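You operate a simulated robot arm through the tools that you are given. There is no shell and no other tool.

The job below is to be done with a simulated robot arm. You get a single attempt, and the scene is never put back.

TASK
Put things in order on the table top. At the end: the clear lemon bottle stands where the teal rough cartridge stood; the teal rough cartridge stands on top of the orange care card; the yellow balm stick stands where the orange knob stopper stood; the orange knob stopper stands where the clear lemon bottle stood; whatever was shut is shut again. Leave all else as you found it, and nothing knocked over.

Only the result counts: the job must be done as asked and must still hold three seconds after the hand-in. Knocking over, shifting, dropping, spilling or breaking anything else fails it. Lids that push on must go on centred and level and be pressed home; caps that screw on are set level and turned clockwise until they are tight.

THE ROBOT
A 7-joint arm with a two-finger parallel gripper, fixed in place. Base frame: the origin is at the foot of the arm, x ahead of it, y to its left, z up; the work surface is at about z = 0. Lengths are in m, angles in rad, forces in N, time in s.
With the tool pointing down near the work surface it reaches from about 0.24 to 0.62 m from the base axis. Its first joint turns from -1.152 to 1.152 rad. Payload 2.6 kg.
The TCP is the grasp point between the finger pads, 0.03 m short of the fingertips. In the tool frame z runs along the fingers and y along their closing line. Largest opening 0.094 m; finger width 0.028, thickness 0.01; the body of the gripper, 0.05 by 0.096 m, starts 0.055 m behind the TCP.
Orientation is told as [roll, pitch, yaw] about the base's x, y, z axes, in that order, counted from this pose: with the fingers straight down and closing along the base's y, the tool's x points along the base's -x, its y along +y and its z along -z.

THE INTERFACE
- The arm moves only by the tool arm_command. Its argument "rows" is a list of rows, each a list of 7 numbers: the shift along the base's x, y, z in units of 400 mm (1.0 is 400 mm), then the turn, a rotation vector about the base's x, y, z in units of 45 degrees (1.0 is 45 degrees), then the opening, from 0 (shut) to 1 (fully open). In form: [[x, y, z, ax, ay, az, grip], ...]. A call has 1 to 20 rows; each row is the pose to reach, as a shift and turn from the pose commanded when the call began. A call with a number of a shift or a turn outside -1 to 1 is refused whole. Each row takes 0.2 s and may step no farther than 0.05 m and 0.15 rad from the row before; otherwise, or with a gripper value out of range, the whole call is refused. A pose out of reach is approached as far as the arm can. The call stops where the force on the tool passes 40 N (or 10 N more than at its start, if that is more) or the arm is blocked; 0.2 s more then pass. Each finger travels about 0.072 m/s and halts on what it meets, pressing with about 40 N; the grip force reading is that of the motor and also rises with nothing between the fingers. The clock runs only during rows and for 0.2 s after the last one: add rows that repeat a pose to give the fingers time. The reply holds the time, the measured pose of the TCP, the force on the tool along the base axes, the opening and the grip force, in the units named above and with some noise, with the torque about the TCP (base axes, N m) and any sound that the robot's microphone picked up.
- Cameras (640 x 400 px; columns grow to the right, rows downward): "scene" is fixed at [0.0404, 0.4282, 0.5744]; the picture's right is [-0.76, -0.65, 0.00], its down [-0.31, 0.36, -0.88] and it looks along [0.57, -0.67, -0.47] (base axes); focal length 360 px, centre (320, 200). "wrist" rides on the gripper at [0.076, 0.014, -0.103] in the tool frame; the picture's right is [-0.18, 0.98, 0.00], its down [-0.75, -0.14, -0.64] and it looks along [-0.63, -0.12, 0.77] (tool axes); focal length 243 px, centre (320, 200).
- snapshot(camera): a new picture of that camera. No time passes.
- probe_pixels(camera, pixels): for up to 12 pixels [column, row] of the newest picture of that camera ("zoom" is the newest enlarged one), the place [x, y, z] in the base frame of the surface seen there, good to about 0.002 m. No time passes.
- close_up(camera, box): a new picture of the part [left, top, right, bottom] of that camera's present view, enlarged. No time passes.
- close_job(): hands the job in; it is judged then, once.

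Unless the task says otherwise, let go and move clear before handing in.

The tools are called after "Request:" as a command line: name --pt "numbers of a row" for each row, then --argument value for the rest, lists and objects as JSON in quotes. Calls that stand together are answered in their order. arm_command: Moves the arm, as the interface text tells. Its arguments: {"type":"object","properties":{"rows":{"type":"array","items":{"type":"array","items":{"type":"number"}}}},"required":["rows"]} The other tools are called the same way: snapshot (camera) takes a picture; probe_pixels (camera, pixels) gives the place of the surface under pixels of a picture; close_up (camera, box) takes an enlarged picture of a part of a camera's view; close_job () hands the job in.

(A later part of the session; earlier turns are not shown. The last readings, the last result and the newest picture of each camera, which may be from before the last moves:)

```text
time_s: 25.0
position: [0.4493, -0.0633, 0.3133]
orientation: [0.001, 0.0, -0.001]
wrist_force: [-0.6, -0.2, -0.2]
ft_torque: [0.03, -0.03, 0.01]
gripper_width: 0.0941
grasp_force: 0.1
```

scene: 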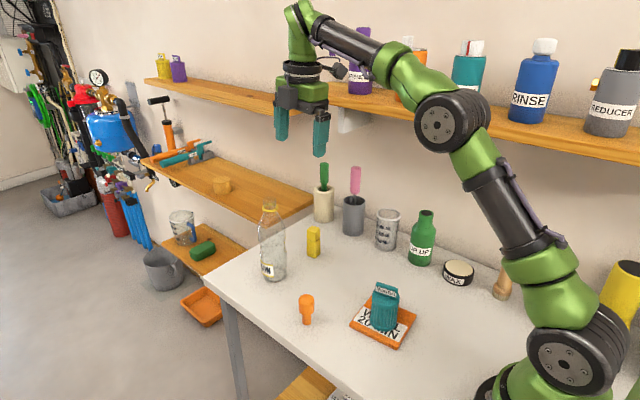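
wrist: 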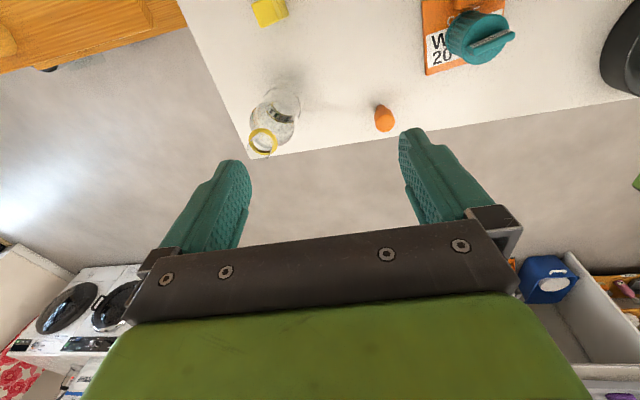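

The tool is back at yaw 0, at (0.4497,-0.0635,0.313). I'll move to (0.48,-0.0205,0.208), in front of the bottle at neck height, with the open fingers either side of its line.

Request:
arm_command --pt "0.025 0.036 -0.06 0 0 0 1" --pt "0.05 0.072 -0.13 0 0 0 1" --pt "0.075 0.1075 -0.2 0 0 0 1" --pt "0.075 0.1075 -0.2625 0 0 0 1" --pt "0.075 0.1075 -0.2625 0 0 0 1"

Request:
snapshot --camera "wrist"

Request:
close_up --camera "scene" --box '[230, 140, 390, 290]'

```text
time_s: 26.2
position: [0.4792, -0.0202, 0.2097]
orientation: [0.003, -0.002, 0.0]
wrist_force: [0.1, -0.4, 0.1]
ft_torque: [0.0, -0.02, -0.01]
gripper_width: 0.0939
grasp_force: 0.0
```

```text
taken
```

wrist: 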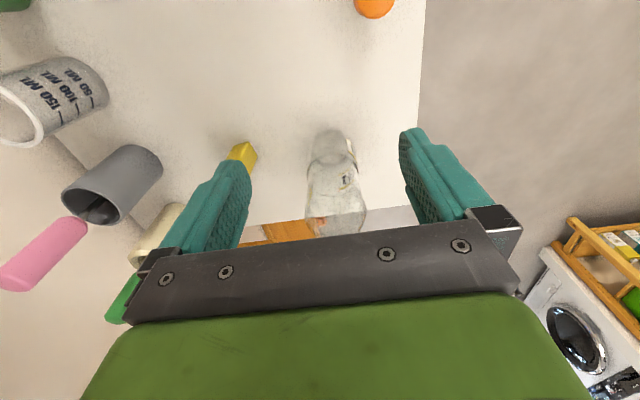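

```text
2.67 times, centred on (310, 215) of scene
```

zoom: 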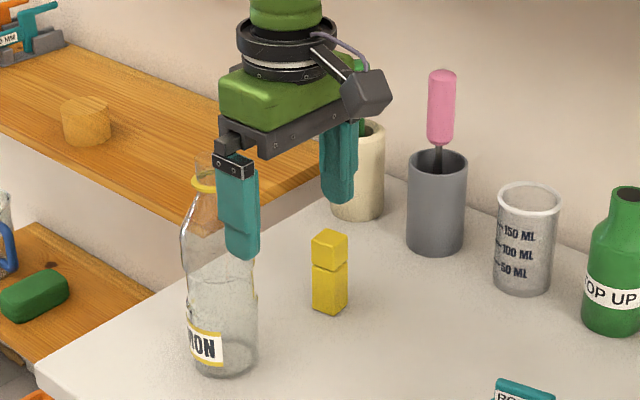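

The hand is in line with the bottle, with its neck visible between the fingers at (335,190). I'll slide forward to x≈0.57 at this height, in small steps.

Request:
arm_command --pt "0.05 0 -0.002 0 0 0 1" --pt "0.1 0 -0.002 0 0 0 1" --pt "0.15 0 -0.002 0 0 0 1" --pt "0.19 0 -0.002 0 0 0 1" --pt "0.225 0 -0.002 0 0 0 1" --pt "0.225 0 -0.002 0 0 0 1"

Request:
close_up --camera "scene" --box '[220, 150, 340, 250]'

```text
time_s: 27.6
position: [0.5681, -0.0222, 0.2092]
orientation: [-0.001, -0.001, -0.001]
wrist_force: [-0.4, 0.0, 0.2]
ft_torque: [0.02, 0.0, -0.01]
gripper_width: 0.094
grasp_force: 0.0
```

```text
4.00 times, centred on (280, 200) of scene
```

zoom: 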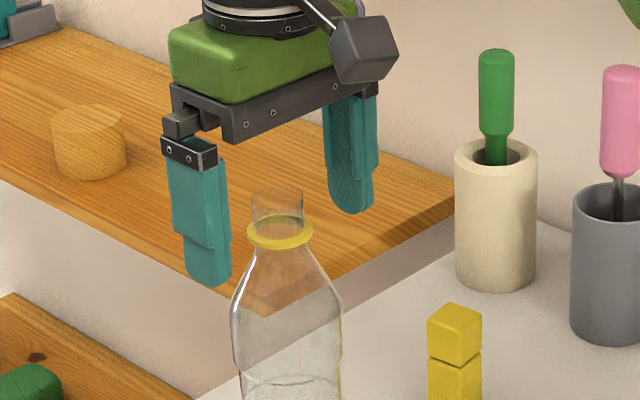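

The hand is centred on the neck at (0.568,-0.022,0.209). I'll close part-way to about 42 mm first, to check centring against the 36 mm collar.

Request:
arm_command --pt "0 0 0 0 0 0 0.7" --pt "0 0 0 0 0 0 0.5" --pt "0 0 0 0 0 0 0.45" --pt "0 0 0 0 0 0 0.45"

Request:
close_up --camera "scene" --box '[240, 170, 320, 250]'

Request:
close_up --camera "wrist" --box '[240, 100, 440, 260]'

```text
time_s: 28.6
position: [0.5693, -0.0218, 0.2076]
orientation: [0.002, 0.001, -0.001]
wrist_force: [0.7, -0.2, 0.6]
ft_torque: [0.03, 0.02, 0.02]
gripper_width: 0.0423
grasp_force: 0.1
```

```text
5.00 times, centred on (280, 210) of scene
```

zoom: 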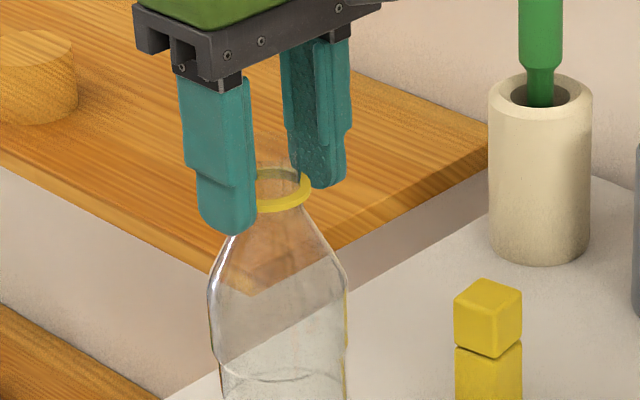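

```text
2.50 times, centred on (340, 180) of wrist
```

zoom: 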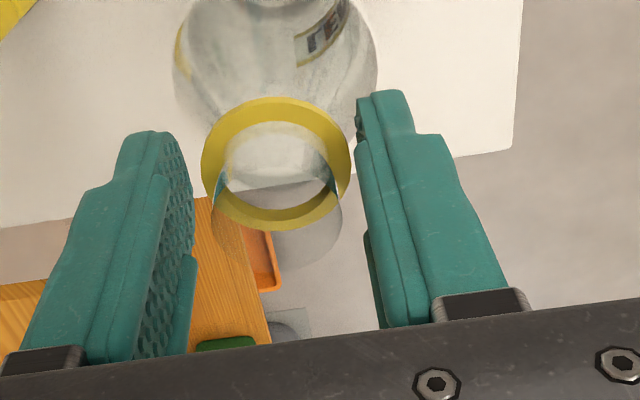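

The collar sits evenly between the fingers. I'll close fully now and let the grip settle.

Request:
arm_command --pt "0 0 0 0 0 0 0.4" --pt "0 0 0 0 0 0 0.37" --pt "0 0 0 0 0 0 0.2" --pt "0 0 0 0 0 0 0" --pt "0 0 0 0 0 0 0"

Request:
close_up --camera "scene" --box '[230, 180, 320, 290]'

```text
time_s: 29.8
position: [0.569, -0.0213, 0.2085]
orientation: [0.002, 0.0, 0.0]
wrist_force: [0.1, 0.1, 0.5]
ft_torque: [0.0, 0.01, 0.01]
gripper_width: 0.0265
grasp_force: 40.1
```

```text
3.64 times, centred on (275, 235) of scene
```

zoom: 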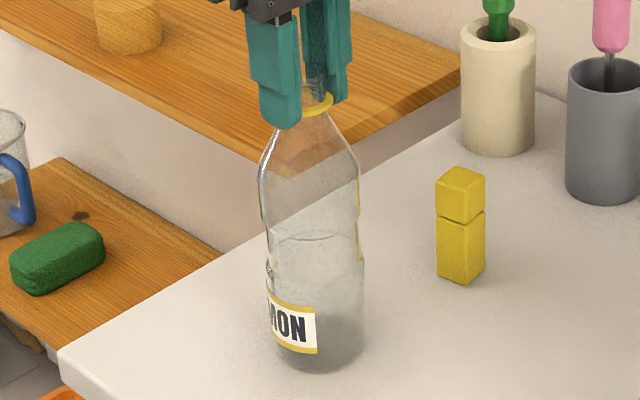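

The grip closed to 0.0265 m at 40 N, so it is holding the neck itself. I'll lift just 1 cm and check whether the bottle comes with it.

Request:
arm_command --pt "0 0 0.0075 0 0 0 0" --pt "0 0 0.015 0 0 0 0" --pt "0 0 0.025 0 0 0 0" --pt "0 0 0.025 0 0 0 0"

Request:
close_up --camera "scene" --box '[230, 180, 320, 290]'

```text
time_s: 30.8
position: [0.5702, -0.0213, 0.2172]
orientation: [0.002, 0.0, 0.001]
wrist_force: [0.3, 0.0, -0.2]
ft_torque: [0.01, 0.01, -0.04]
gripper_width: 0.0266
grasp_force: 40.2
```

```text
3.64 times, centred on (275, 235) of scene
```

zoom: 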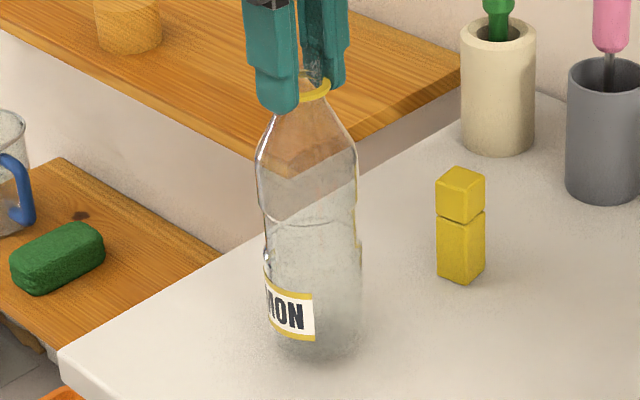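

The bottle rose with the hand: the collar and label both shifted about 13 px, which is 1 cm with no slip. I'll lift another 1.5 cm and start moving towards (0.448,-0.100), pausing part-way to check.

Request:
arm_command --pt "0 0 0.0125 0 0 0 0" --pt "0 0 0.03 0 0 0 0" --pt "-0.03 -0.02 0.0375 0 0 0 0" --pt "-0.08 -0.052 0.0375 0 0 0 0" --pt "-0.12 -0.08 0.0375 0 0 0 0" --pt "-0.14 -0.094 0.0375 0 0 0 0" --pt "-0.14 -0.094 0.0375 0 0 0 0"

Request:
close_up --camera "scene" --box '[220, 160, 400, 310]'

```text
time_s: 32.4
position: [0.5143, -0.059, 0.2336]
orientation: [-0.002, 0.002, -0.001]
wrist_force: [0.1, 0.1, -0.4]
ft_torque: [0.04, 0.02, 0.01]
gripper_width: 0.0264
grasp_force: 40.2
```

```text
2.67 times, centred on (310, 235) of scene
```

zoom: 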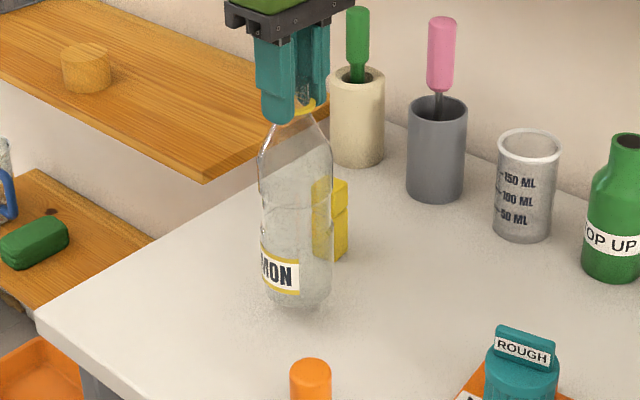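

The bottle hangs straight and steady. I'll continue to the cartridge's old spot at (0.448,-0.100), holding this height.

Request:
arm_command --pt "-0.04 -0.025 0 0 0 0 0" --pt "-0.085 -0.052 0 0 0 0 0" --pt "-0.13 -0.08 0 0 0 0 0" --pt "-0.16 -0.098 0 0 0 0 0" --pt "-0.167 -0.1025 0 0 0 0 0" --pt "-0.167 -0.1025 0 0 0 0 0"

Request:
close_up --camera "scene" --box '[260, 160, 420, 310]'

Request:
snapshot --camera "wrist"

```text
time_s: 33.8
position: [0.4474, -0.1007, 0.2308]
orientation: [0.002, 0.0, 0.001]
wrist_force: [0.8, 0.2, -0.9]
ft_torque: [0.01, 0.01, 0.0]
gripper_width: 0.0266
grasp_force: 39.6
```

```text
2.67 times, centred on (340, 235) of scene
```

zoom: 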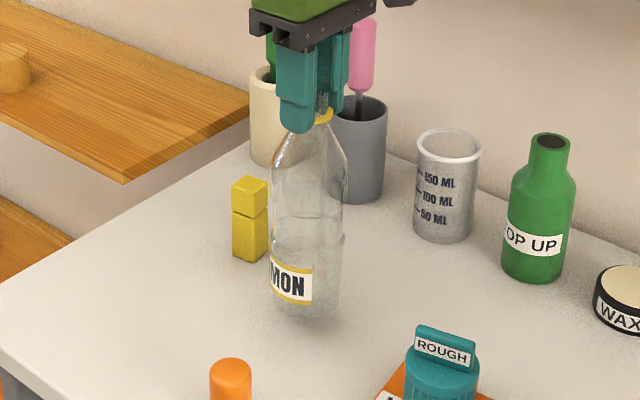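

```text
taken
```

wrist: 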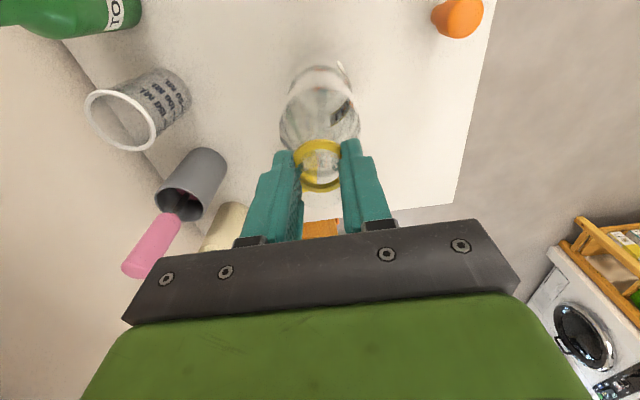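

The bottle is over the target. I'll check its height by probing the collar and label before lowering.

Request:
probe_pixels --camera "zoom" --pixels '[[322, 120], [327, 117], [290, 283], [300, 285], [285, 300], [318, 312], [330, 113]]'

Request:
probe_pixels --camera "wrist" --pixels '[[319, 143], [303, 150], [335, 148], [319, 187]]'

```text
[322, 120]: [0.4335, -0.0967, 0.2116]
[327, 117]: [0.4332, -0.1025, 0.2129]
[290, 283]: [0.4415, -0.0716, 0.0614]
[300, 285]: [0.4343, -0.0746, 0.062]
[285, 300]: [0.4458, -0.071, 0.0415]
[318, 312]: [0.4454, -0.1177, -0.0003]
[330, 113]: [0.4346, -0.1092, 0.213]
```

```text
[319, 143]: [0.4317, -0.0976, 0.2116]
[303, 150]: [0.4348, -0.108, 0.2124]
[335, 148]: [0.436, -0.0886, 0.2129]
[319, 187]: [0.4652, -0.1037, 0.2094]
```

The collar is at z 0.212, exactly 24 mm above its standing height, so there's no slip, and its centre is at about (0.448,-0.099). I'll lower it 20 mm and then creep down to contact.

Request:
arm_command --pt "0 0 -0.02 0 0 0 0" --pt "0 0 -0.04 0 0 0 0" --pt "0 0 -0.05 0 0 0 0" --pt "0 0 -0.0525 0 0 0 0" --pt "0 0 -0.055 0 0 0 0"

Request:
close_up --camera "scene" --box '[270, 180, 370, 310]'

```text
time_s: 35.0
position: [0.4479, -0.0989, 0.2106]
orientation: [0.002, -0.001, -0.001]
wrist_force: [-1.0, -0.5, -0.4]
ft_torque: [-0.06, -0.01, 0.02]
gripper_width: 0.0265
grasp_force: 40.3
```

```text
3.08 times, centred on (320, 245) of scene
```

zoom: 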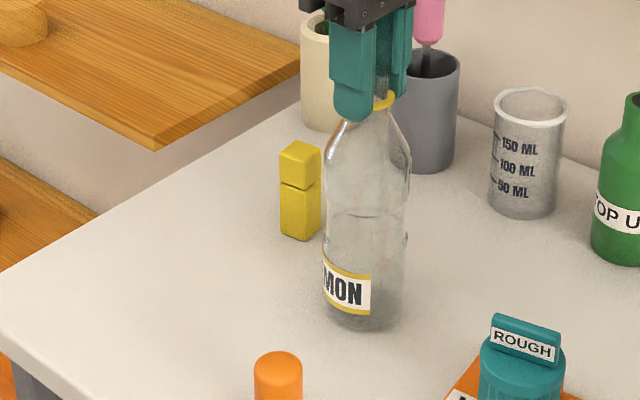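

No contact yet at TCP z≈0.210. I'll continue down in 0.8 mm steps and watch the vertical force.

Request:
arm_command --pt "0 0 -0.002 0 0 0 0" --pt "0 0 -0.004 0 0 0 0"

```text
time_s: 35.6
position: [0.4481, -0.0983, 0.209]
orientation: [0.0, 0.0, 0.001]
wrist_force: [0.6, -0.9, -0.4]
ft_torque: [0.01, -0.02, -0.01]
gripper_width: 0.027
grasp_force: 40.4
```

Request:
arm_command --pt "0 0 -0.002 0 0 0 0" --pt "0 0 -0.003 0 0 0 0"

```text
time_s: 36.2
position: [0.4481, -0.0996, 0.2084]
orientation: [0.004, -0.001, -0.001]
wrist_force: [-0.4, -0.4, 1.4]
ft_torque: [0.02, 0.11, 0.04]
gripper_width: 0.0267
grasp_force: 40.1
```

A slight load is appearing (1.4 N, 0.11 N m), which suggests first contact. One more 0.6 mm step should confirm it.

Request:
arm_command --pt "0 0 -0.0015 0 0 0 0" --pt "0 0 -0.0015 0 0 0 0"

Request:
close_up --camera "scene" --box '[270, 180, 370, 310]'

```text
time_s: 36.8
position: [0.4473, -0.0992, 0.2081]
orientation: [0.003, -0.001, 0.0]
wrist_force: [-2.7, 0.1, 10.6]
ft_torque: [0.04, 0.54, -0.03]
gripper_width: 0.0268
grasp_force: 39.9
```

```text
3.08 times, centred on (320, 245) of scene
```

zoom: 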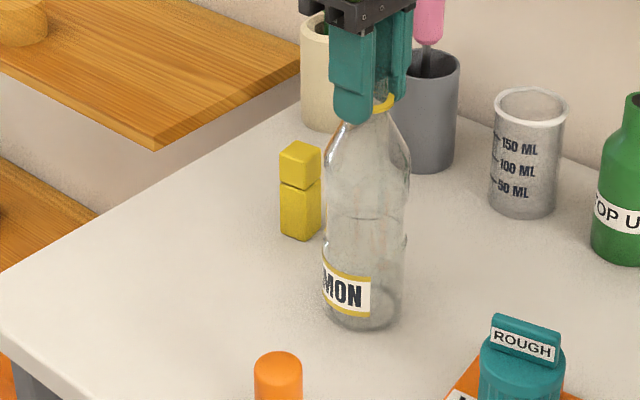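

It's in contact: 10.6 N upward with a small sideways load. I'll ease up 0.4 mm and then open the fingers gradually.

Request:
arm_command --pt "0 0 0.001 0 0 0 0" --pt "0 0 0.001 0 0 0 0" --pt "0 0 0.001 0 0 0 0.32" --pt "0 0 0.001 0 0 0 0.38" --pt "0 0 0.001 0 0 0 0.5" --pt "0 0 0.001 0 0 0 0.7" --pt "0 0 0.001 0 0 0 0.7"

Request:
close_up --camera "scene" --box '[270, 180, 370, 310]'

Request:
snapshot --camera "wrist"

```text
time_s: 38.4
position: [0.4478, -0.0987, 0.2065]
orientation: [0.002, -0.001, -0.001]
wrist_force: [-0.2, 0.2, -0.1]
ft_torque: [0.0, 0.01, 0.04]
gripper_width: 0.0659
grasp_force: 0.0
```

```text
3.08 times, centred on (320, 245) of scene
```

zoom: 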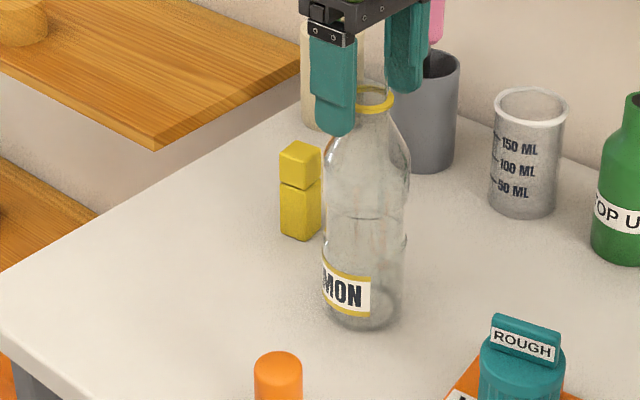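

```text
taken
```

wrist: 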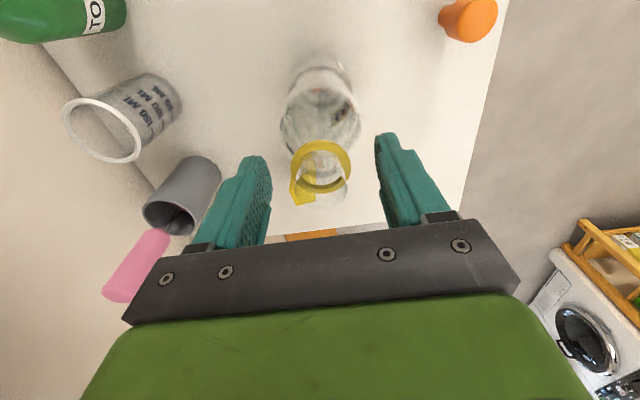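

The bottle stands upright on the old cartridge spot with the fingers clear. I'll rise straight up above the mouth, then move over to the knob stopper.

Request:
arm_command --pt "0 0 0.04 0 0 0 0.75" --pt "0 0 0.1 0 0 0 0.8" --pt "0 0 0.16 0 0 0 0.8" --pt "0 0 0.18 0 0 0 0.8" --pt "-0.02 0.07 0.18 0 0 0 0.8" --pt "-0.05 0.17 0.18 0 0 0 0.8" --pt "-0.08 0.27 0.18 0 0 0 0.8" --pt "-0.097 0.343 0.1 0 0 0 0.8" --pt "-0.097 0.343 0 0 0 0 0.8" --pt "-0.097 0.343 -0.06 0 0 0 0.8" --pt "-0.097 0.343 -0.06 0 0 0 0.8"

Request:
snapshot --camera "scene"

Request:
snapshot --camera "wrist"

```text
time_s: 40.8
position: [0.4099, 0.0388, 0.1846]
orientation: [0.002, 0.002, 0.001]
wrist_force: [-0.5, -0.9, -0.2]
ft_torque: [0.0, 0.0, 0.02]
gripper_width: 0.0752
grasp_force: 0.1
```

```text
taken
```

scene: 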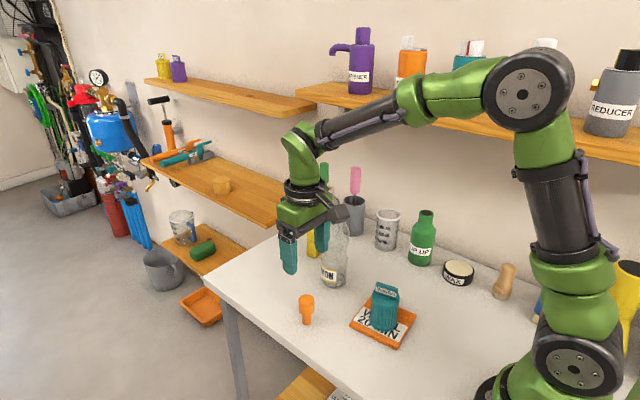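

```text
taken
```

wrist: 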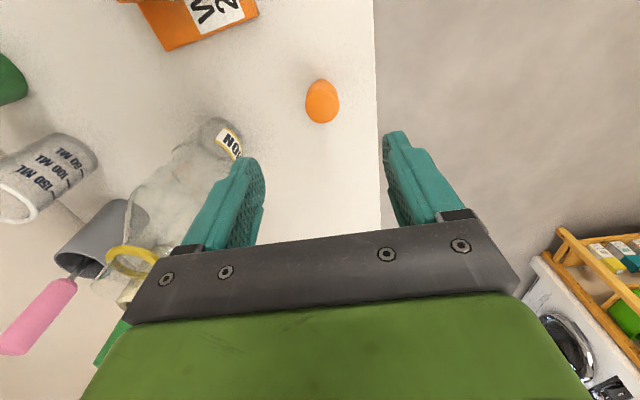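

The stopper is straight ahead at (322,100) in the wrist view. I'll probe its head to confirm its axis before descending.

Request:
close_up --camera "wrist" --box '[290, 60, 354, 140]'

Request:
probe_pixels --camera "wrist" --pixels '[[307, 108], [338, 106], [322, 122], [322, 94], [322, 107], [310, 88], [334, 87], [321, 80]]'

```text
5.00 times, centred on (322, 100) of wrist
```

zoom: 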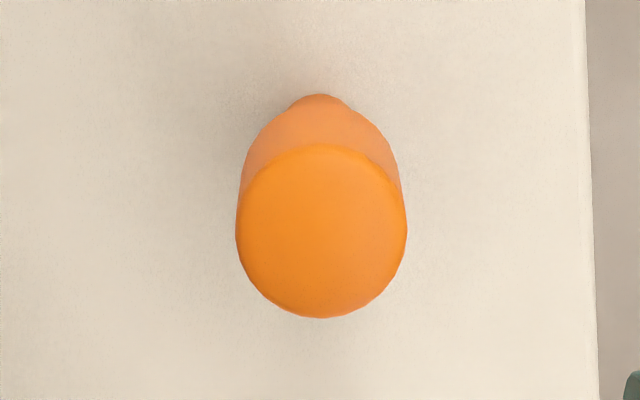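

```text
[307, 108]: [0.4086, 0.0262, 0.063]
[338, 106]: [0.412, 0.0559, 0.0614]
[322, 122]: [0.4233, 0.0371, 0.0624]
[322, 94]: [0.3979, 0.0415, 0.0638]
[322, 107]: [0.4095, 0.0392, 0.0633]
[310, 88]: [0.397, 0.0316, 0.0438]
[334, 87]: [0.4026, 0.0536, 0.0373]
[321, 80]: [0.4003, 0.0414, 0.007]
```

The axis is at (0.410,0.040), right under the tool. I'll descend to z≈0.05 around the stopper's head.

Request:
arm_command --pt "0 0.003 -0.08 0 0 0 0.8" --pt "0 0.003 -0.16 0 0 0 0.8" --pt "0 0.003 -0.24 0 0 0 0.8" --pt "0 0.003 -0.3 0 0 0 0.8" --pt "0 0.003 -0.336 0 0 0 0.8" --pt "0 0.003 -0.336 0 0 0 0.8"

Request:
close_up --camera "scene" --box '[250, 220, 370, 340]'

Request:
snapshot --camera "wrist"

```text
time_s: 42.2
position: [0.4084, 0.039, 0.0507]
orientation: [0.002, -0.001, -0.001]
wrist_force: [-0.3, -0.2, -0.1]
ft_torque: [-0.02, 0.03, -0.01]
gripper_width: 0.0751
grasp_force: 0.1
```

```text
3.33 times, centred on (310, 280) of scene
```

zoom: 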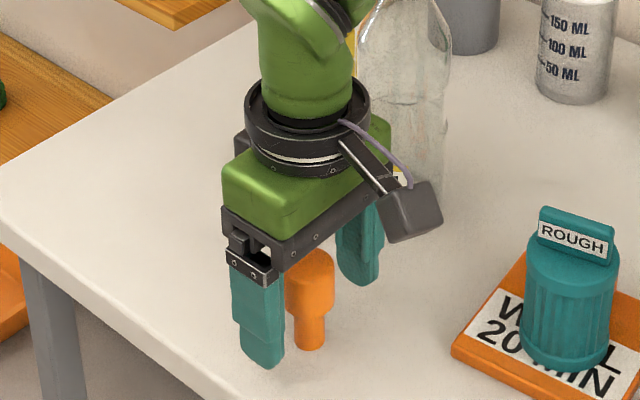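

```text
taken
```

wrist: 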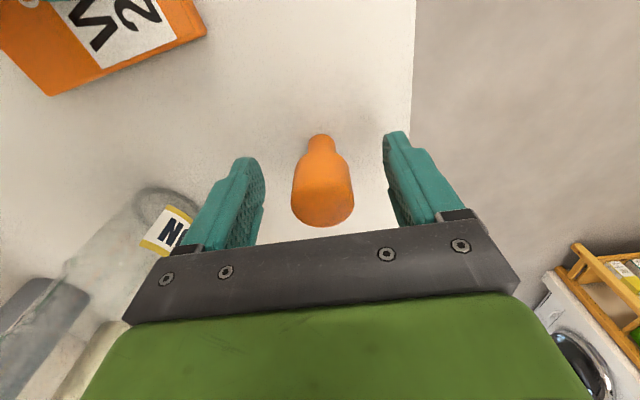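

The stopper head sits centrally between the fingers. I'll close in stages.

Request:
arm_command --pt "0 0 0 0 0 0 0.5" --pt "0 0 0 0 0 0 0.36" --pt "0 0 0 0 0 0 0.2" --pt "0 0 0 0 0 0 0" --pt "0 0 0 0 0 0 0"

Request:
close_up --camera "scene" --box '[250, 220, 370, 340]'

```text
time_s: 43.4
position: [0.4093, 0.0388, 0.0471]
orientation: [0.002, -0.002, -0.001]
wrist_force: [0.2, -0.7, 0.2]
ft_torque: [0.01, 0.0, -0.05]
gripper_width: 0.0299
grasp_force: 39.9
```

```text
3.33 times, centred on (310, 280) of scene
```

zoom: 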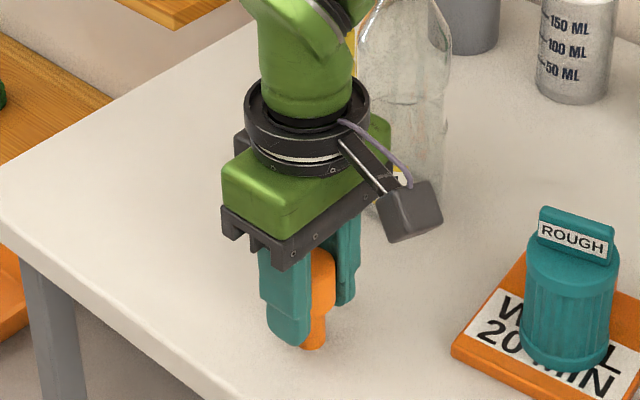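

It gripped at 0.0299 m, the full head. I'll lift 1 cm and check for slip.

Request:
arm_command --pt "0 0 0.0075 0 0 0 0" --pt "0 0 0.015 0 0 0 0" --pt "0 0 0.025 0 0 0 0" --pt "0 0 0.025 0 0 0 0"

Request:
close_up --camera "scene" --box '[250, 220, 370, 340]'

Request:
snapshot --camera "wrist"

```text
time_s: 44.4
position: [0.4073, 0.0395, 0.059]
orientation: [0.001, 0.001, 0.001]
wrist_force: [0.0, 0.0, -0.9]
ft_torque: [-0.02, 0.01, 0.01]
gripper_width: 0.0302
grasp_force: 39.7
```

```text
3.33 times, centred on (310, 280) of scene
```

zoom: 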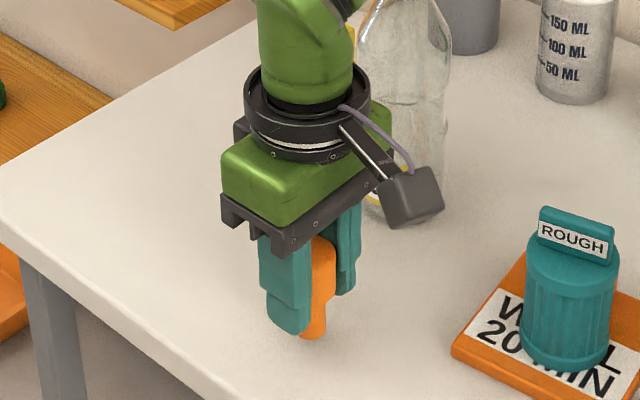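

```text
taken
```

wrist: 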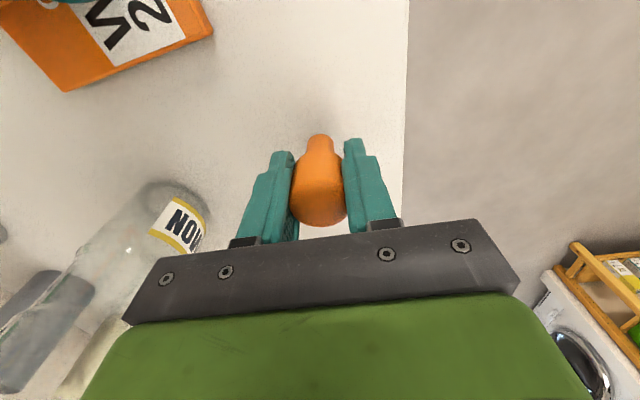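

The stopper came up with the hand and sits firmly between the pads. I'll lift 2 cm more and carry it forward along y≈0.04, clear of the bottle, then across to (0.570,-0.0205).

Request:
arm_command --pt "0 0 0.025 0 0 0 0" --pt "0 0 0.05 0 0 0 0" --pt "0.05 0 0.05 0 0 0 0" --pt "0.12 0 0.05 0 0 0 0" --pt "0.19 0 0.05 0 0 0 0" --pt "0.26 -0.01 0.05 0 0 0 0" --pt "0.32 -0.04 0.05 0 0 0 0" --pt "0.37 -0.09 0.05 0 0 0 0" --pt "0.4 -0.135 0.05 0 0 0 0" --pt "0.401 -0.149 0.05 0 0 0 0" --pt "0.401 -0.149 0.05 0 0 0 0"

Request:
close_up --camera "scene" --box '[220, 180, 370, 310]'

Request:
snapshot --camera "wrist"

```text
time_s: 46.8
position: [0.5673, -0.0194, 0.0795]
orientation: [0.003, -0.001, -0.001]
wrist_force: [-1.2, 0.4, -1.0]
ft_torque: [0.02, 0.01, 0.01]
gripper_width: 0.03
grasp_force: 40.2
```

```text
3.08 times, centred on (295, 245) of scene
```

zoom: 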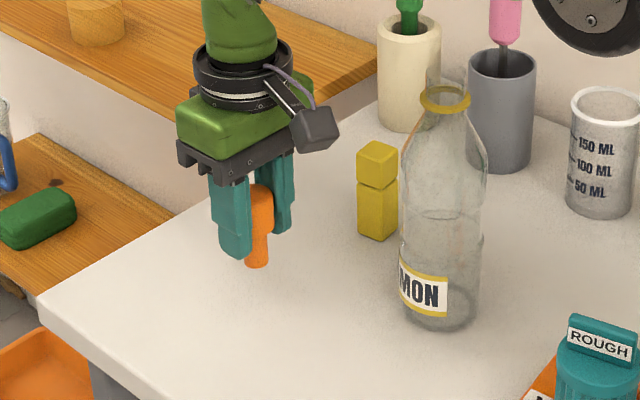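

```text
taken
```

wrist: 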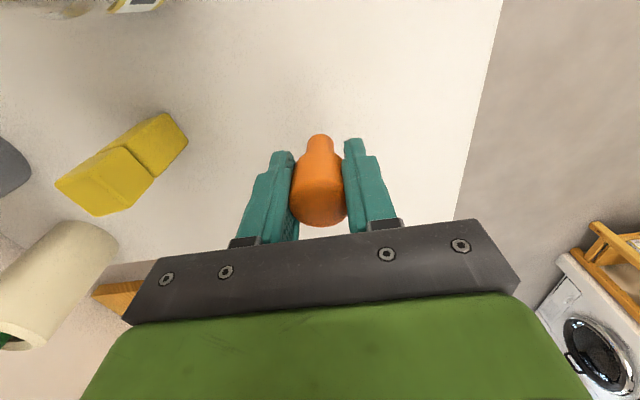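

The stopper hasn't moved in the grip, and the hand is at (0.567,-0.019,0.0795), so its base is about 3 cm up. I'll lower 26 mm and then creep down.

Request:
arm_command --pt "0.002 -0.001 -0.025 0 0 0 0" --pt "0.002 -0.001 -0.05 0 0 0 0" --pt "0.002 -0.001 -0.065 0 0 0 0" --pt "0.002 -0.001 -0.068 0 0 0 0"

Request:
close_up --camera "scene" --box '[230, 200, 330, 290]'

```text
time_s: 47.8
position: [0.5693, -0.0209, 0.0517]
orientation: [-0.001, 0.0, -0.001]
wrist_force: [1.2, -0.2, -0.1]
ft_torque: [0.01, -0.02, 0.0]
gripper_width: 0.03
grasp_force: 39.8
```

```text
4.44 times, centred on (280, 245) of scene
```

zoom: 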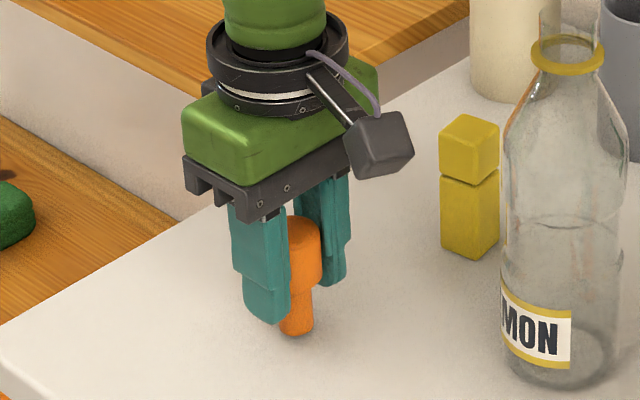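

No contact yet at z≈0.052. I'll creep down in 0.8 mm steps.

Request:
arm_command --pt "0 0 -0.002 0 0 0 0" --pt "0 0 -0.004 0 0 0 0"

```text
time_s: 48.4
position: [0.5697, -0.0213, 0.0518]
orientation: [0.003, 0.0, 0.001]
wrist_force: [-0.8, 0.4, -0.2]
ft_torque: [-0.03, 0.03, -0.01]
gripper_width: 0.03
grasp_force: 40.7
```

Request:
arm_command --pt "0 0 -0.002 0 0 0 0" --pt "0 0 -0.004 0 0 0 0"

```text
time_s: 49.0
position: [0.5703, -0.0215, 0.0489]
orientation: [0.002, 0.0, -0.001]
wrist_force: [-0.9, -0.6, 2.1]
ft_torque: [-0.02, 0.02, 0.0]
gripper_width: 0.0301
grasp_force: 39.9
```

The vertical force is now 2.1 N, hinting at contact. One more 0.6 mm step should confirm.

Request:
arm_command --pt "0 0 -0.0015 0 0 0 0" --pt "0 0 -0.0015 0 0 0 0"

Request:
close_up --camera "scene" --box '[240, 220, 310, 290]'

```text
time_s: 49.6
position: [0.5701, -0.0211, 0.0487]
orientation: [0.002, -0.002, -0.001]
wrist_force: [0.8, 0.5, 7.2]
ft_torque: [-0.01, -0.01, -0.03]
gripper_width: 0.0299
grasp_force: 39.8
```

```text
5.71 times, centred on (275, 255) of scene
```

zoom: 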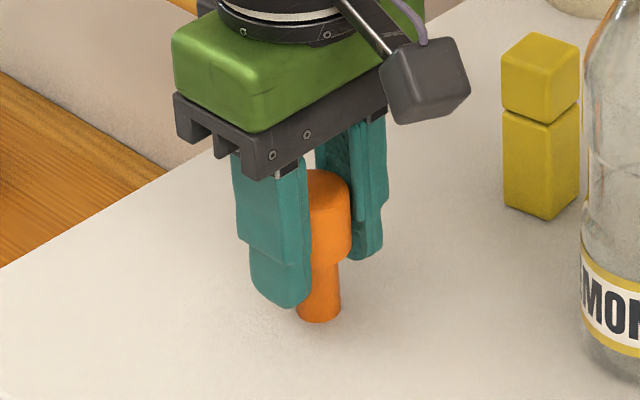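

Contact is confirmed (7.2 N, no torque) and the stem rests flat on the table. I'll ease up slightly and open gradually.

Request:
arm_command --pt "0 0 0.001 0 0 0 0" --pt "0 0 0.001 0 0 0 0.35" --pt "0 0 0.001 0 0 0 0.42" --pt "0 0 0.001 0 0 0 0.55" --pt "0 0 0.001 0 0 0 0.7" --pt "0 0 0.001 0 0 0 0.7"

Request:
close_up --camera "scene" --box '[240, 210, 320, 290]'

Request:
snapshot --camera "wrist"

```text
time_s: 51.0
position: [0.5695, -0.0224, 0.0487]
orientation: [0.0, 0.0, 0.0]
wrist_force: [0.6, 0.1, 0.3]
ft_torque: [0.0, -0.02, 0.02]
gripper_width: 0.0661
grasp_force: 0.1
```

```text
5.00 times, centred on (280, 250) of scene
```

zoom: 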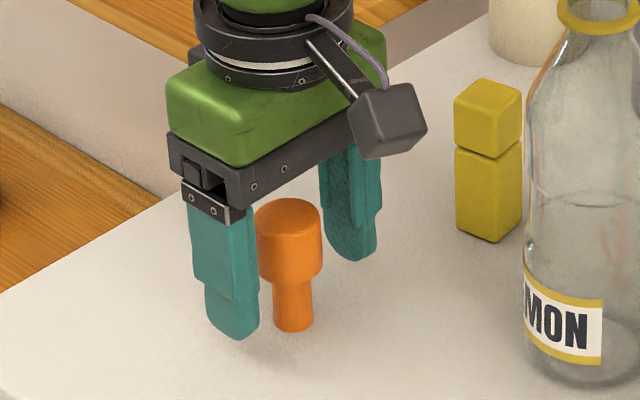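

```text
taken
```

wrist: 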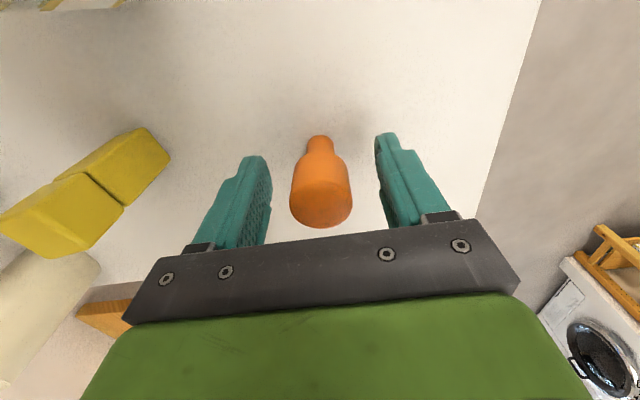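

The stopper stands where the bottle was, with the fingers clear. The stick comes next, and the bottle now stands almost on the line from the arm's base to it. I'll rise, then check the forearm clearance and the cup positions.

Request:
arm_command --pt "0 0 0.03 0 0 0 0.72" --pt "0 0 0.1 0 0 0 0.8" --pt "0 0 0.2 0 0 0 0.8" --pt "0 0 0.26 0 0 0 0.8" --pt "0 0 0.26 0 0 0 0.8"

Request:
snapshot --camera "scene"

Request:
snapshot --camera "wrist"

Request:
probe_pixels --camera "scene" --pixels '[[323, 212], [324, 190], [353, 228], [353, 205], [355, 180], [323, 170], [386, 240], [386, 215], [420, 255], [310, 230], [318, 245], [272, 250]]'

```text
time_s: 52.2
position: [0.5685, -0.021, 0.1523]
orientation: [0.002, 0.0, 0.002]
wrist_force: [-0.4, 0.6, 0.3]
ft_torque: [-0.01, 0.02, 0.04]
gripper_width: 0.0747
grasp_force: 0.1
```

```text
taken
```

scene: 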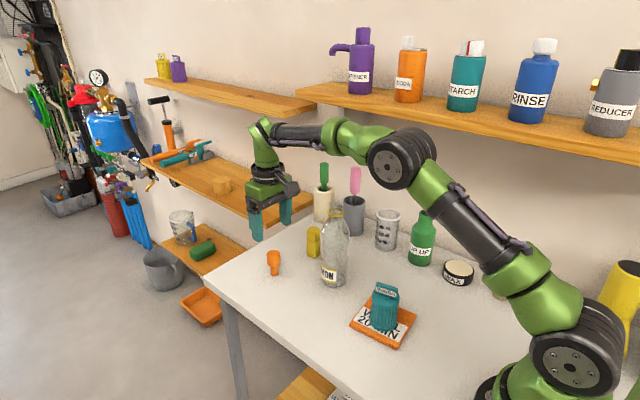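

```text
taken
```

wrist: 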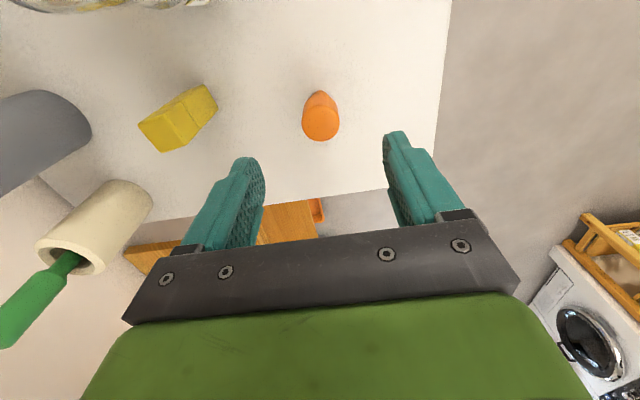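

```text
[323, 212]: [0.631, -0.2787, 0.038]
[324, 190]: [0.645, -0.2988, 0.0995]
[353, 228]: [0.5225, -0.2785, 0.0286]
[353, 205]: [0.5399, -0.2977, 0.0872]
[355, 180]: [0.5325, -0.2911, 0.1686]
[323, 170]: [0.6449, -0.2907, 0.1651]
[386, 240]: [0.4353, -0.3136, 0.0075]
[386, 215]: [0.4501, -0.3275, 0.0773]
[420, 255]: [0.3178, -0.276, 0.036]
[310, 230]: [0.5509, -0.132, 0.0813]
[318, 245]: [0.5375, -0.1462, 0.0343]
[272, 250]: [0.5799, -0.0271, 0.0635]
```

The cups sit at y≈-0.28 to -0.33, well away from the stick at (0.549,-0.139). I'll probe the underside of the forearm to judge clearance over the bottle.

Request:
probe_pixels --camera "scene" --pixels '[[262, 150], [290, 135], [310, 145], [335, 140], [350, 155], [390, 165], [405, 185], [450, 215], [270, 185], [288, 186], [265, 170], [292, 190]]'

Request:
probe_pixels --camera "wrist" --pixels '[[304, 118], [340, 116], [321, 140], [321, 104], [140, 125], [180, 92], [217, 99], [163, 151], [196, 142], [160, 108], [210, 118], [170, 130]]'

```text
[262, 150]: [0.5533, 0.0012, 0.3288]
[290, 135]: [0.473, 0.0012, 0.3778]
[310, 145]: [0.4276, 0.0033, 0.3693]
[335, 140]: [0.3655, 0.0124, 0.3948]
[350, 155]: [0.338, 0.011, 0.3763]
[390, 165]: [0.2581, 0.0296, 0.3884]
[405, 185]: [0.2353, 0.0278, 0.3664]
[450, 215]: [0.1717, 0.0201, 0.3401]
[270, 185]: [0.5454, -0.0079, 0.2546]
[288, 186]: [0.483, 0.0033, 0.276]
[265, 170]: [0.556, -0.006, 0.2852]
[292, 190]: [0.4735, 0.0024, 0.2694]
```

```text
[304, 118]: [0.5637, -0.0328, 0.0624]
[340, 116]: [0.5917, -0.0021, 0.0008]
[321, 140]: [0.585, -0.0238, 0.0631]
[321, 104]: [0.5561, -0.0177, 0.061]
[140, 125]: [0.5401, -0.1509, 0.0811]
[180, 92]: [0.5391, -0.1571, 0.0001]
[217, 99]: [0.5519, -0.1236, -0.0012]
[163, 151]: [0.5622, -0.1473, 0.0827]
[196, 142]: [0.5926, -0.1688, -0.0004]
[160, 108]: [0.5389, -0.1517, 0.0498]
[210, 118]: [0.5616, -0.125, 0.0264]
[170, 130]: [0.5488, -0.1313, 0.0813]
```

The forearm underside is around z 0.35 over the bottle's position while the TCP is at 0.152. It should stay near 0.25 when I lower to the stick, clear of the bottle's 0.208 top. At yaw 0 the wrist camera would hit the bottle, so I'll turn the tool to about -86°, which also lines up with the stick's faces.

Request:
arm_command --pt "-0.01 0 0.01 0 0 -0.18 0.8" --pt "-0.02 0 0.01 0 0 -0.36 0.8" --pt "-0.03 0 0.01 0 0 -0.54 0.8" --pt "-0.03 0 0.01 0 0 -0.72 0.8" --pt "-0.03 0 0.01 0 0 -0.9 0.8" --pt "-0.03 0 0.01 0 0 -1.0 0.8"

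```text
time_s: 53.6
position: [0.5583, -0.0216, 0.1566]
orientation: [0.002, 0.002, -0.787]
wrist_force: [-0.3, 1.2, -0.3]
ft_torque: [0.01, 0.01, 0.02]
gripper_width: 0.0753
grasp_force: 0.1
```

The tool turned cleanly to -45°. I'll complete the turn to -86°.

Request:
arm_command --pt "0 0 0 0 0 -0.18 0.8" --pt "0 0 0 0 0 -0.36 0.8" --pt "0 0 0 0 0 -0.54 0.8" --pt "0 0 0 0 0 -0.72 0.8" --pt "0 0 0 0 0 -0.9 0.8" --pt "0 0 0 0 0 -0.911 0.8" --pt "0 0 0 0 0 -0.911 0.8"

Request:
snapshot --camera "wrist"

Request:
snapshot --camera "scene"

```text
time_s: 55.2
position: [0.5579, -0.0207, 0.1563]
orientation: [0.0, 0.0, -1.501]
wrist_force: [-0.1, -0.1, -0.4]
ft_torque: [0.04, -0.02, 0.0]
gripper_width: 0.0751
grasp_force: 0.1
```

```text
taken
```

wrist: 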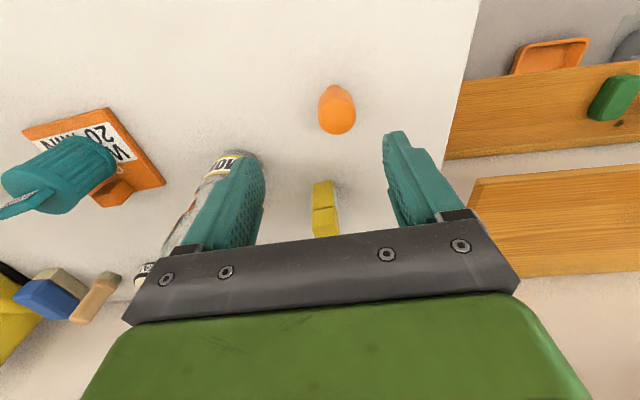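

```text
taken
```

scene: 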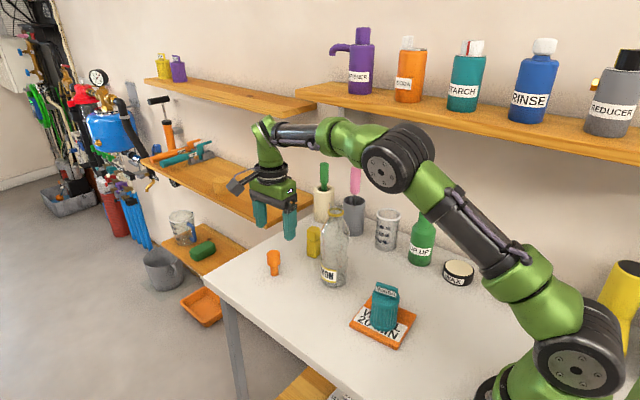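

The turn succeeded, and the stick shows at (325,210) in the wrist view. I'll move along x≈0.55 to above the stick at this height, keeping the fingers more than 2 cm from the bottle.

Request:
arm_command --pt "-0.005 -0.06 0 0 0 0 0.8" --pt "-0.01 -0.13 0 0 0 0 0.8" --pt "-0.016 -0.2 0 0 0 0 0.8" --pt "-0.02 -0.26 0 0 0 0 0.8" --pt "-0.0225 -0.296 0 0 0 0 0.8" --pt "-0.0225 -0.296 0 0 0 0 0.8"

Request:
snapshot --camera "wrist"

Request:
snapshot --camera "scene"

Request:
close_up --camera "wrist" --box '[270, 50, 370, 150]'

```text
time_s: 56.6
position: [0.5502, -0.1381, 0.1556]
orientation: [0.001, -0.002, -1.502]
wrist_force: [0.5, -0.1, -0.7]
ft_torque: [-0.01, 0.0, -0.02]
gripper_width: 0.0753
grasp_force: 0.1
```

```text
taken
```

wrist: 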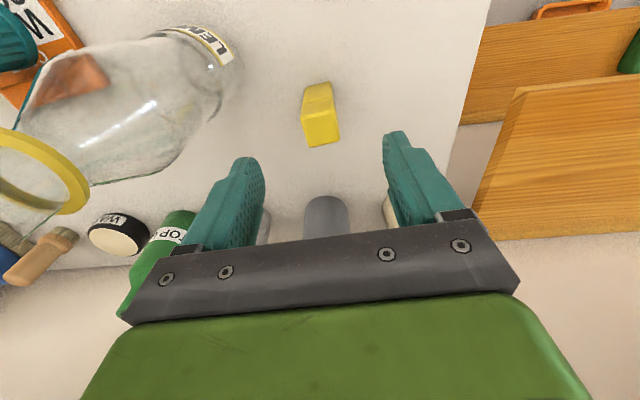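

```text
taken
```

scene: 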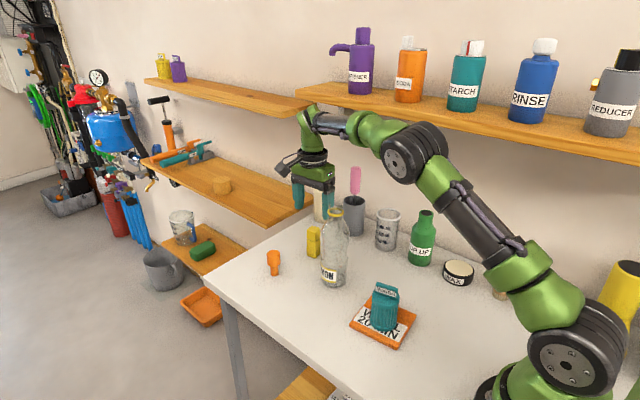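

```text
4.00 times, centred on (320, 100) of wrist
```

zoom: 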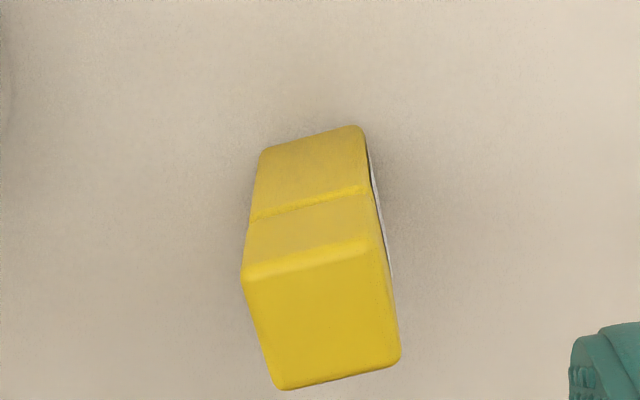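

The top face of the stick is visible. I'll probe its corners to get the exact centre and yaw.

Request:
probe_pixels --camera "zoom" --pixels '[[250, 284], [368, 248], [284, 382], [394, 358], [320, 320], [262, 160], [358, 135], [300, 250], [310, 180], [370, 300], [270, 330], [340, 368]]'

```text
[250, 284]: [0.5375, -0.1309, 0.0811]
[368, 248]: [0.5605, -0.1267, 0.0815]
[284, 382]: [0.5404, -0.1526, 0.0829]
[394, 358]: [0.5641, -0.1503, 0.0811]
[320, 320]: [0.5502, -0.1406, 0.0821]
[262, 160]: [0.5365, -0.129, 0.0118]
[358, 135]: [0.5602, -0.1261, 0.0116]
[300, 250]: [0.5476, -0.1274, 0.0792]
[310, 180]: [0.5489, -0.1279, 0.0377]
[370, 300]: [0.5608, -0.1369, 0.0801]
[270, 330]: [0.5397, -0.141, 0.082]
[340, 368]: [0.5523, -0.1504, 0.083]
```

The stick's centre is (0.5505,-0.1400) with its faces turned about 8°. I'll trim the yaw by +4°, narrow the fingers, and descend half-way to check clearances around the bottle.

Request:
arm_command --pt "0 -0.003 -0.02 0 0 0.09 0.7" --pt "0 -0.004 -0.06 0 0 0.09 0.65" --pt "0 -0.004 -0.11 0 0 0.09 0.65" --pt "0 -0.004 -0.15 0 0 0.09 0.65" --pt "0 -0.004 -0.15 0 0 0.09 0.65"

Request:
snapshot --camera "scene"

Request:
close_up --camera "scene" --box '[240, 90, 440, 290]'

Request:
snapshot --camera "wrist"

```text
time_s: 57.8
position: [0.5505, -0.1417, 0.0959]
orientation: [0.002, 0.001, -1.429]
wrist_force: [-0.7, 0.5, 0.0]
ft_torque: [0.05, -0.02, 0.03]
gripper_width: 0.0611
grasp_force: 0.0
```

```text
taken
```

scene: 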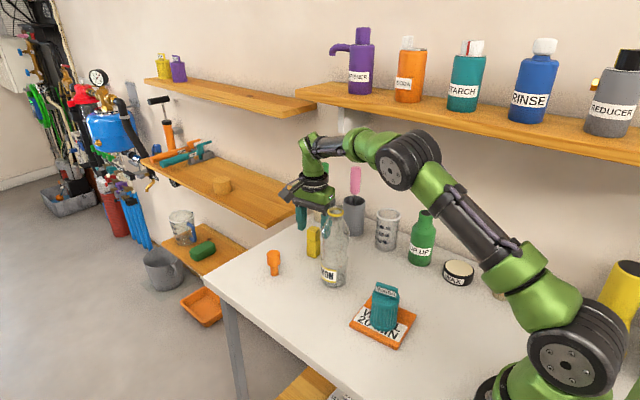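

```text
2.00 times, centred on (340, 190) of scene
```

zoom: 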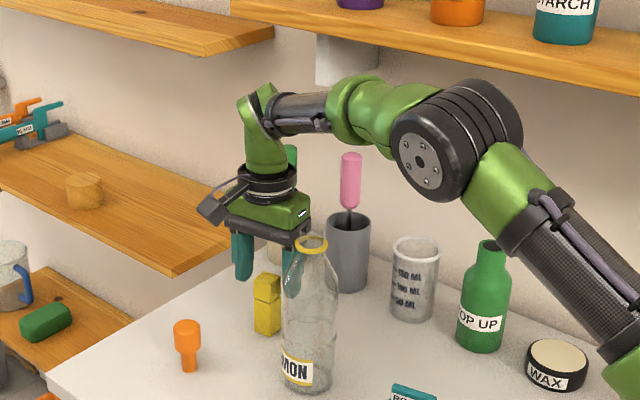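

```text
taken
```

wrist: 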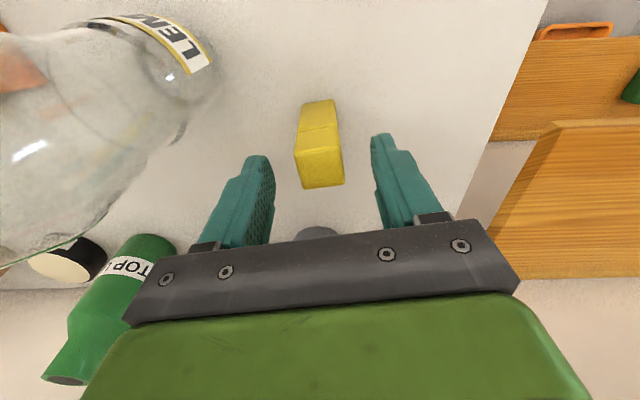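

The fingers straddle the stick and stay clear of the bottle. I'll probe the forearm and elbow undersides above the bottle before going lower.

Request:
probe_pixels --camera "zoom" --pixels '[[290, 132], [305, 128], [320, 128], [345, 138], [370, 150], [390, 155], [300, 110], [265, 180], [270, 195], [312, 240], [265, 165], [300, 222]]'

```text
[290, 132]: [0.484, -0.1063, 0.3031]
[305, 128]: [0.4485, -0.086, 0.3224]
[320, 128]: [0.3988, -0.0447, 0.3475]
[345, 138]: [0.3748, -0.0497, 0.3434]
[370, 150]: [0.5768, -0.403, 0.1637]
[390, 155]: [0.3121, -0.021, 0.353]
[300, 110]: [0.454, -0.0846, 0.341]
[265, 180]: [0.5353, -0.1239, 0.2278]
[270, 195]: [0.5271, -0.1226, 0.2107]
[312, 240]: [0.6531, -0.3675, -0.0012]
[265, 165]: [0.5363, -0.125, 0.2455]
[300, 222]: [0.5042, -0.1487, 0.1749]
```

The forearm underside is about z 0.31 above the bottle and will be near 0.26 after the last 54 mm, clear of its 0.208 top. I'll descend to z≈0.042.

Request:
arm_command --pt "0 0.003 -0.04 0 0 0 0.65" --pt "0 0.003 -0.08 0 0 0 0.65" --pt "0 0.003 -0.115 0 0 0 0.65" --pt "0 0.003 -0.133 0 0 0 0.65" --pt "0 0.003 -0.133 0 0 0 0.65"

Request:
close_up --camera "scene" --box '[240, 110, 420, 290]'

Request:
snapshot --camera "wrist"

```text
time_s: 59.0
position: [0.5492, -0.1383, 0.041]
orientation: [0.001, 0.001, -1.43]
wrist_force: [-0.6, -0.8, -0.6]
ft_torque: [0.0, -0.02, -0.02]
gripper_width: 0.0612
grasp_force: 0.0
```

```text
2.22 times, centred on (330, 200) of scene
```

zoom: 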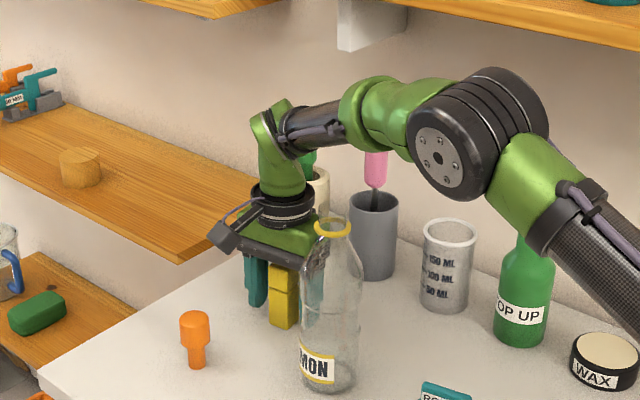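

```text
taken
```

wrist: 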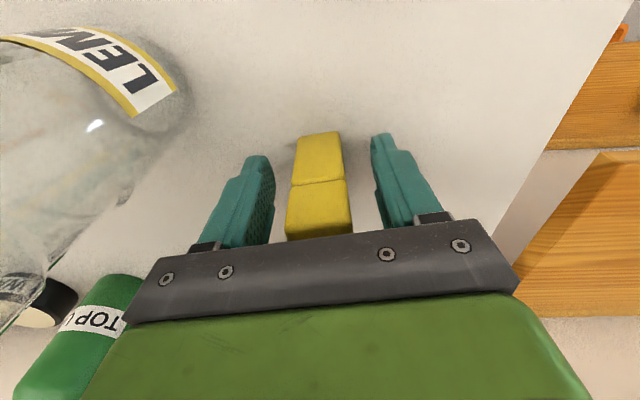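

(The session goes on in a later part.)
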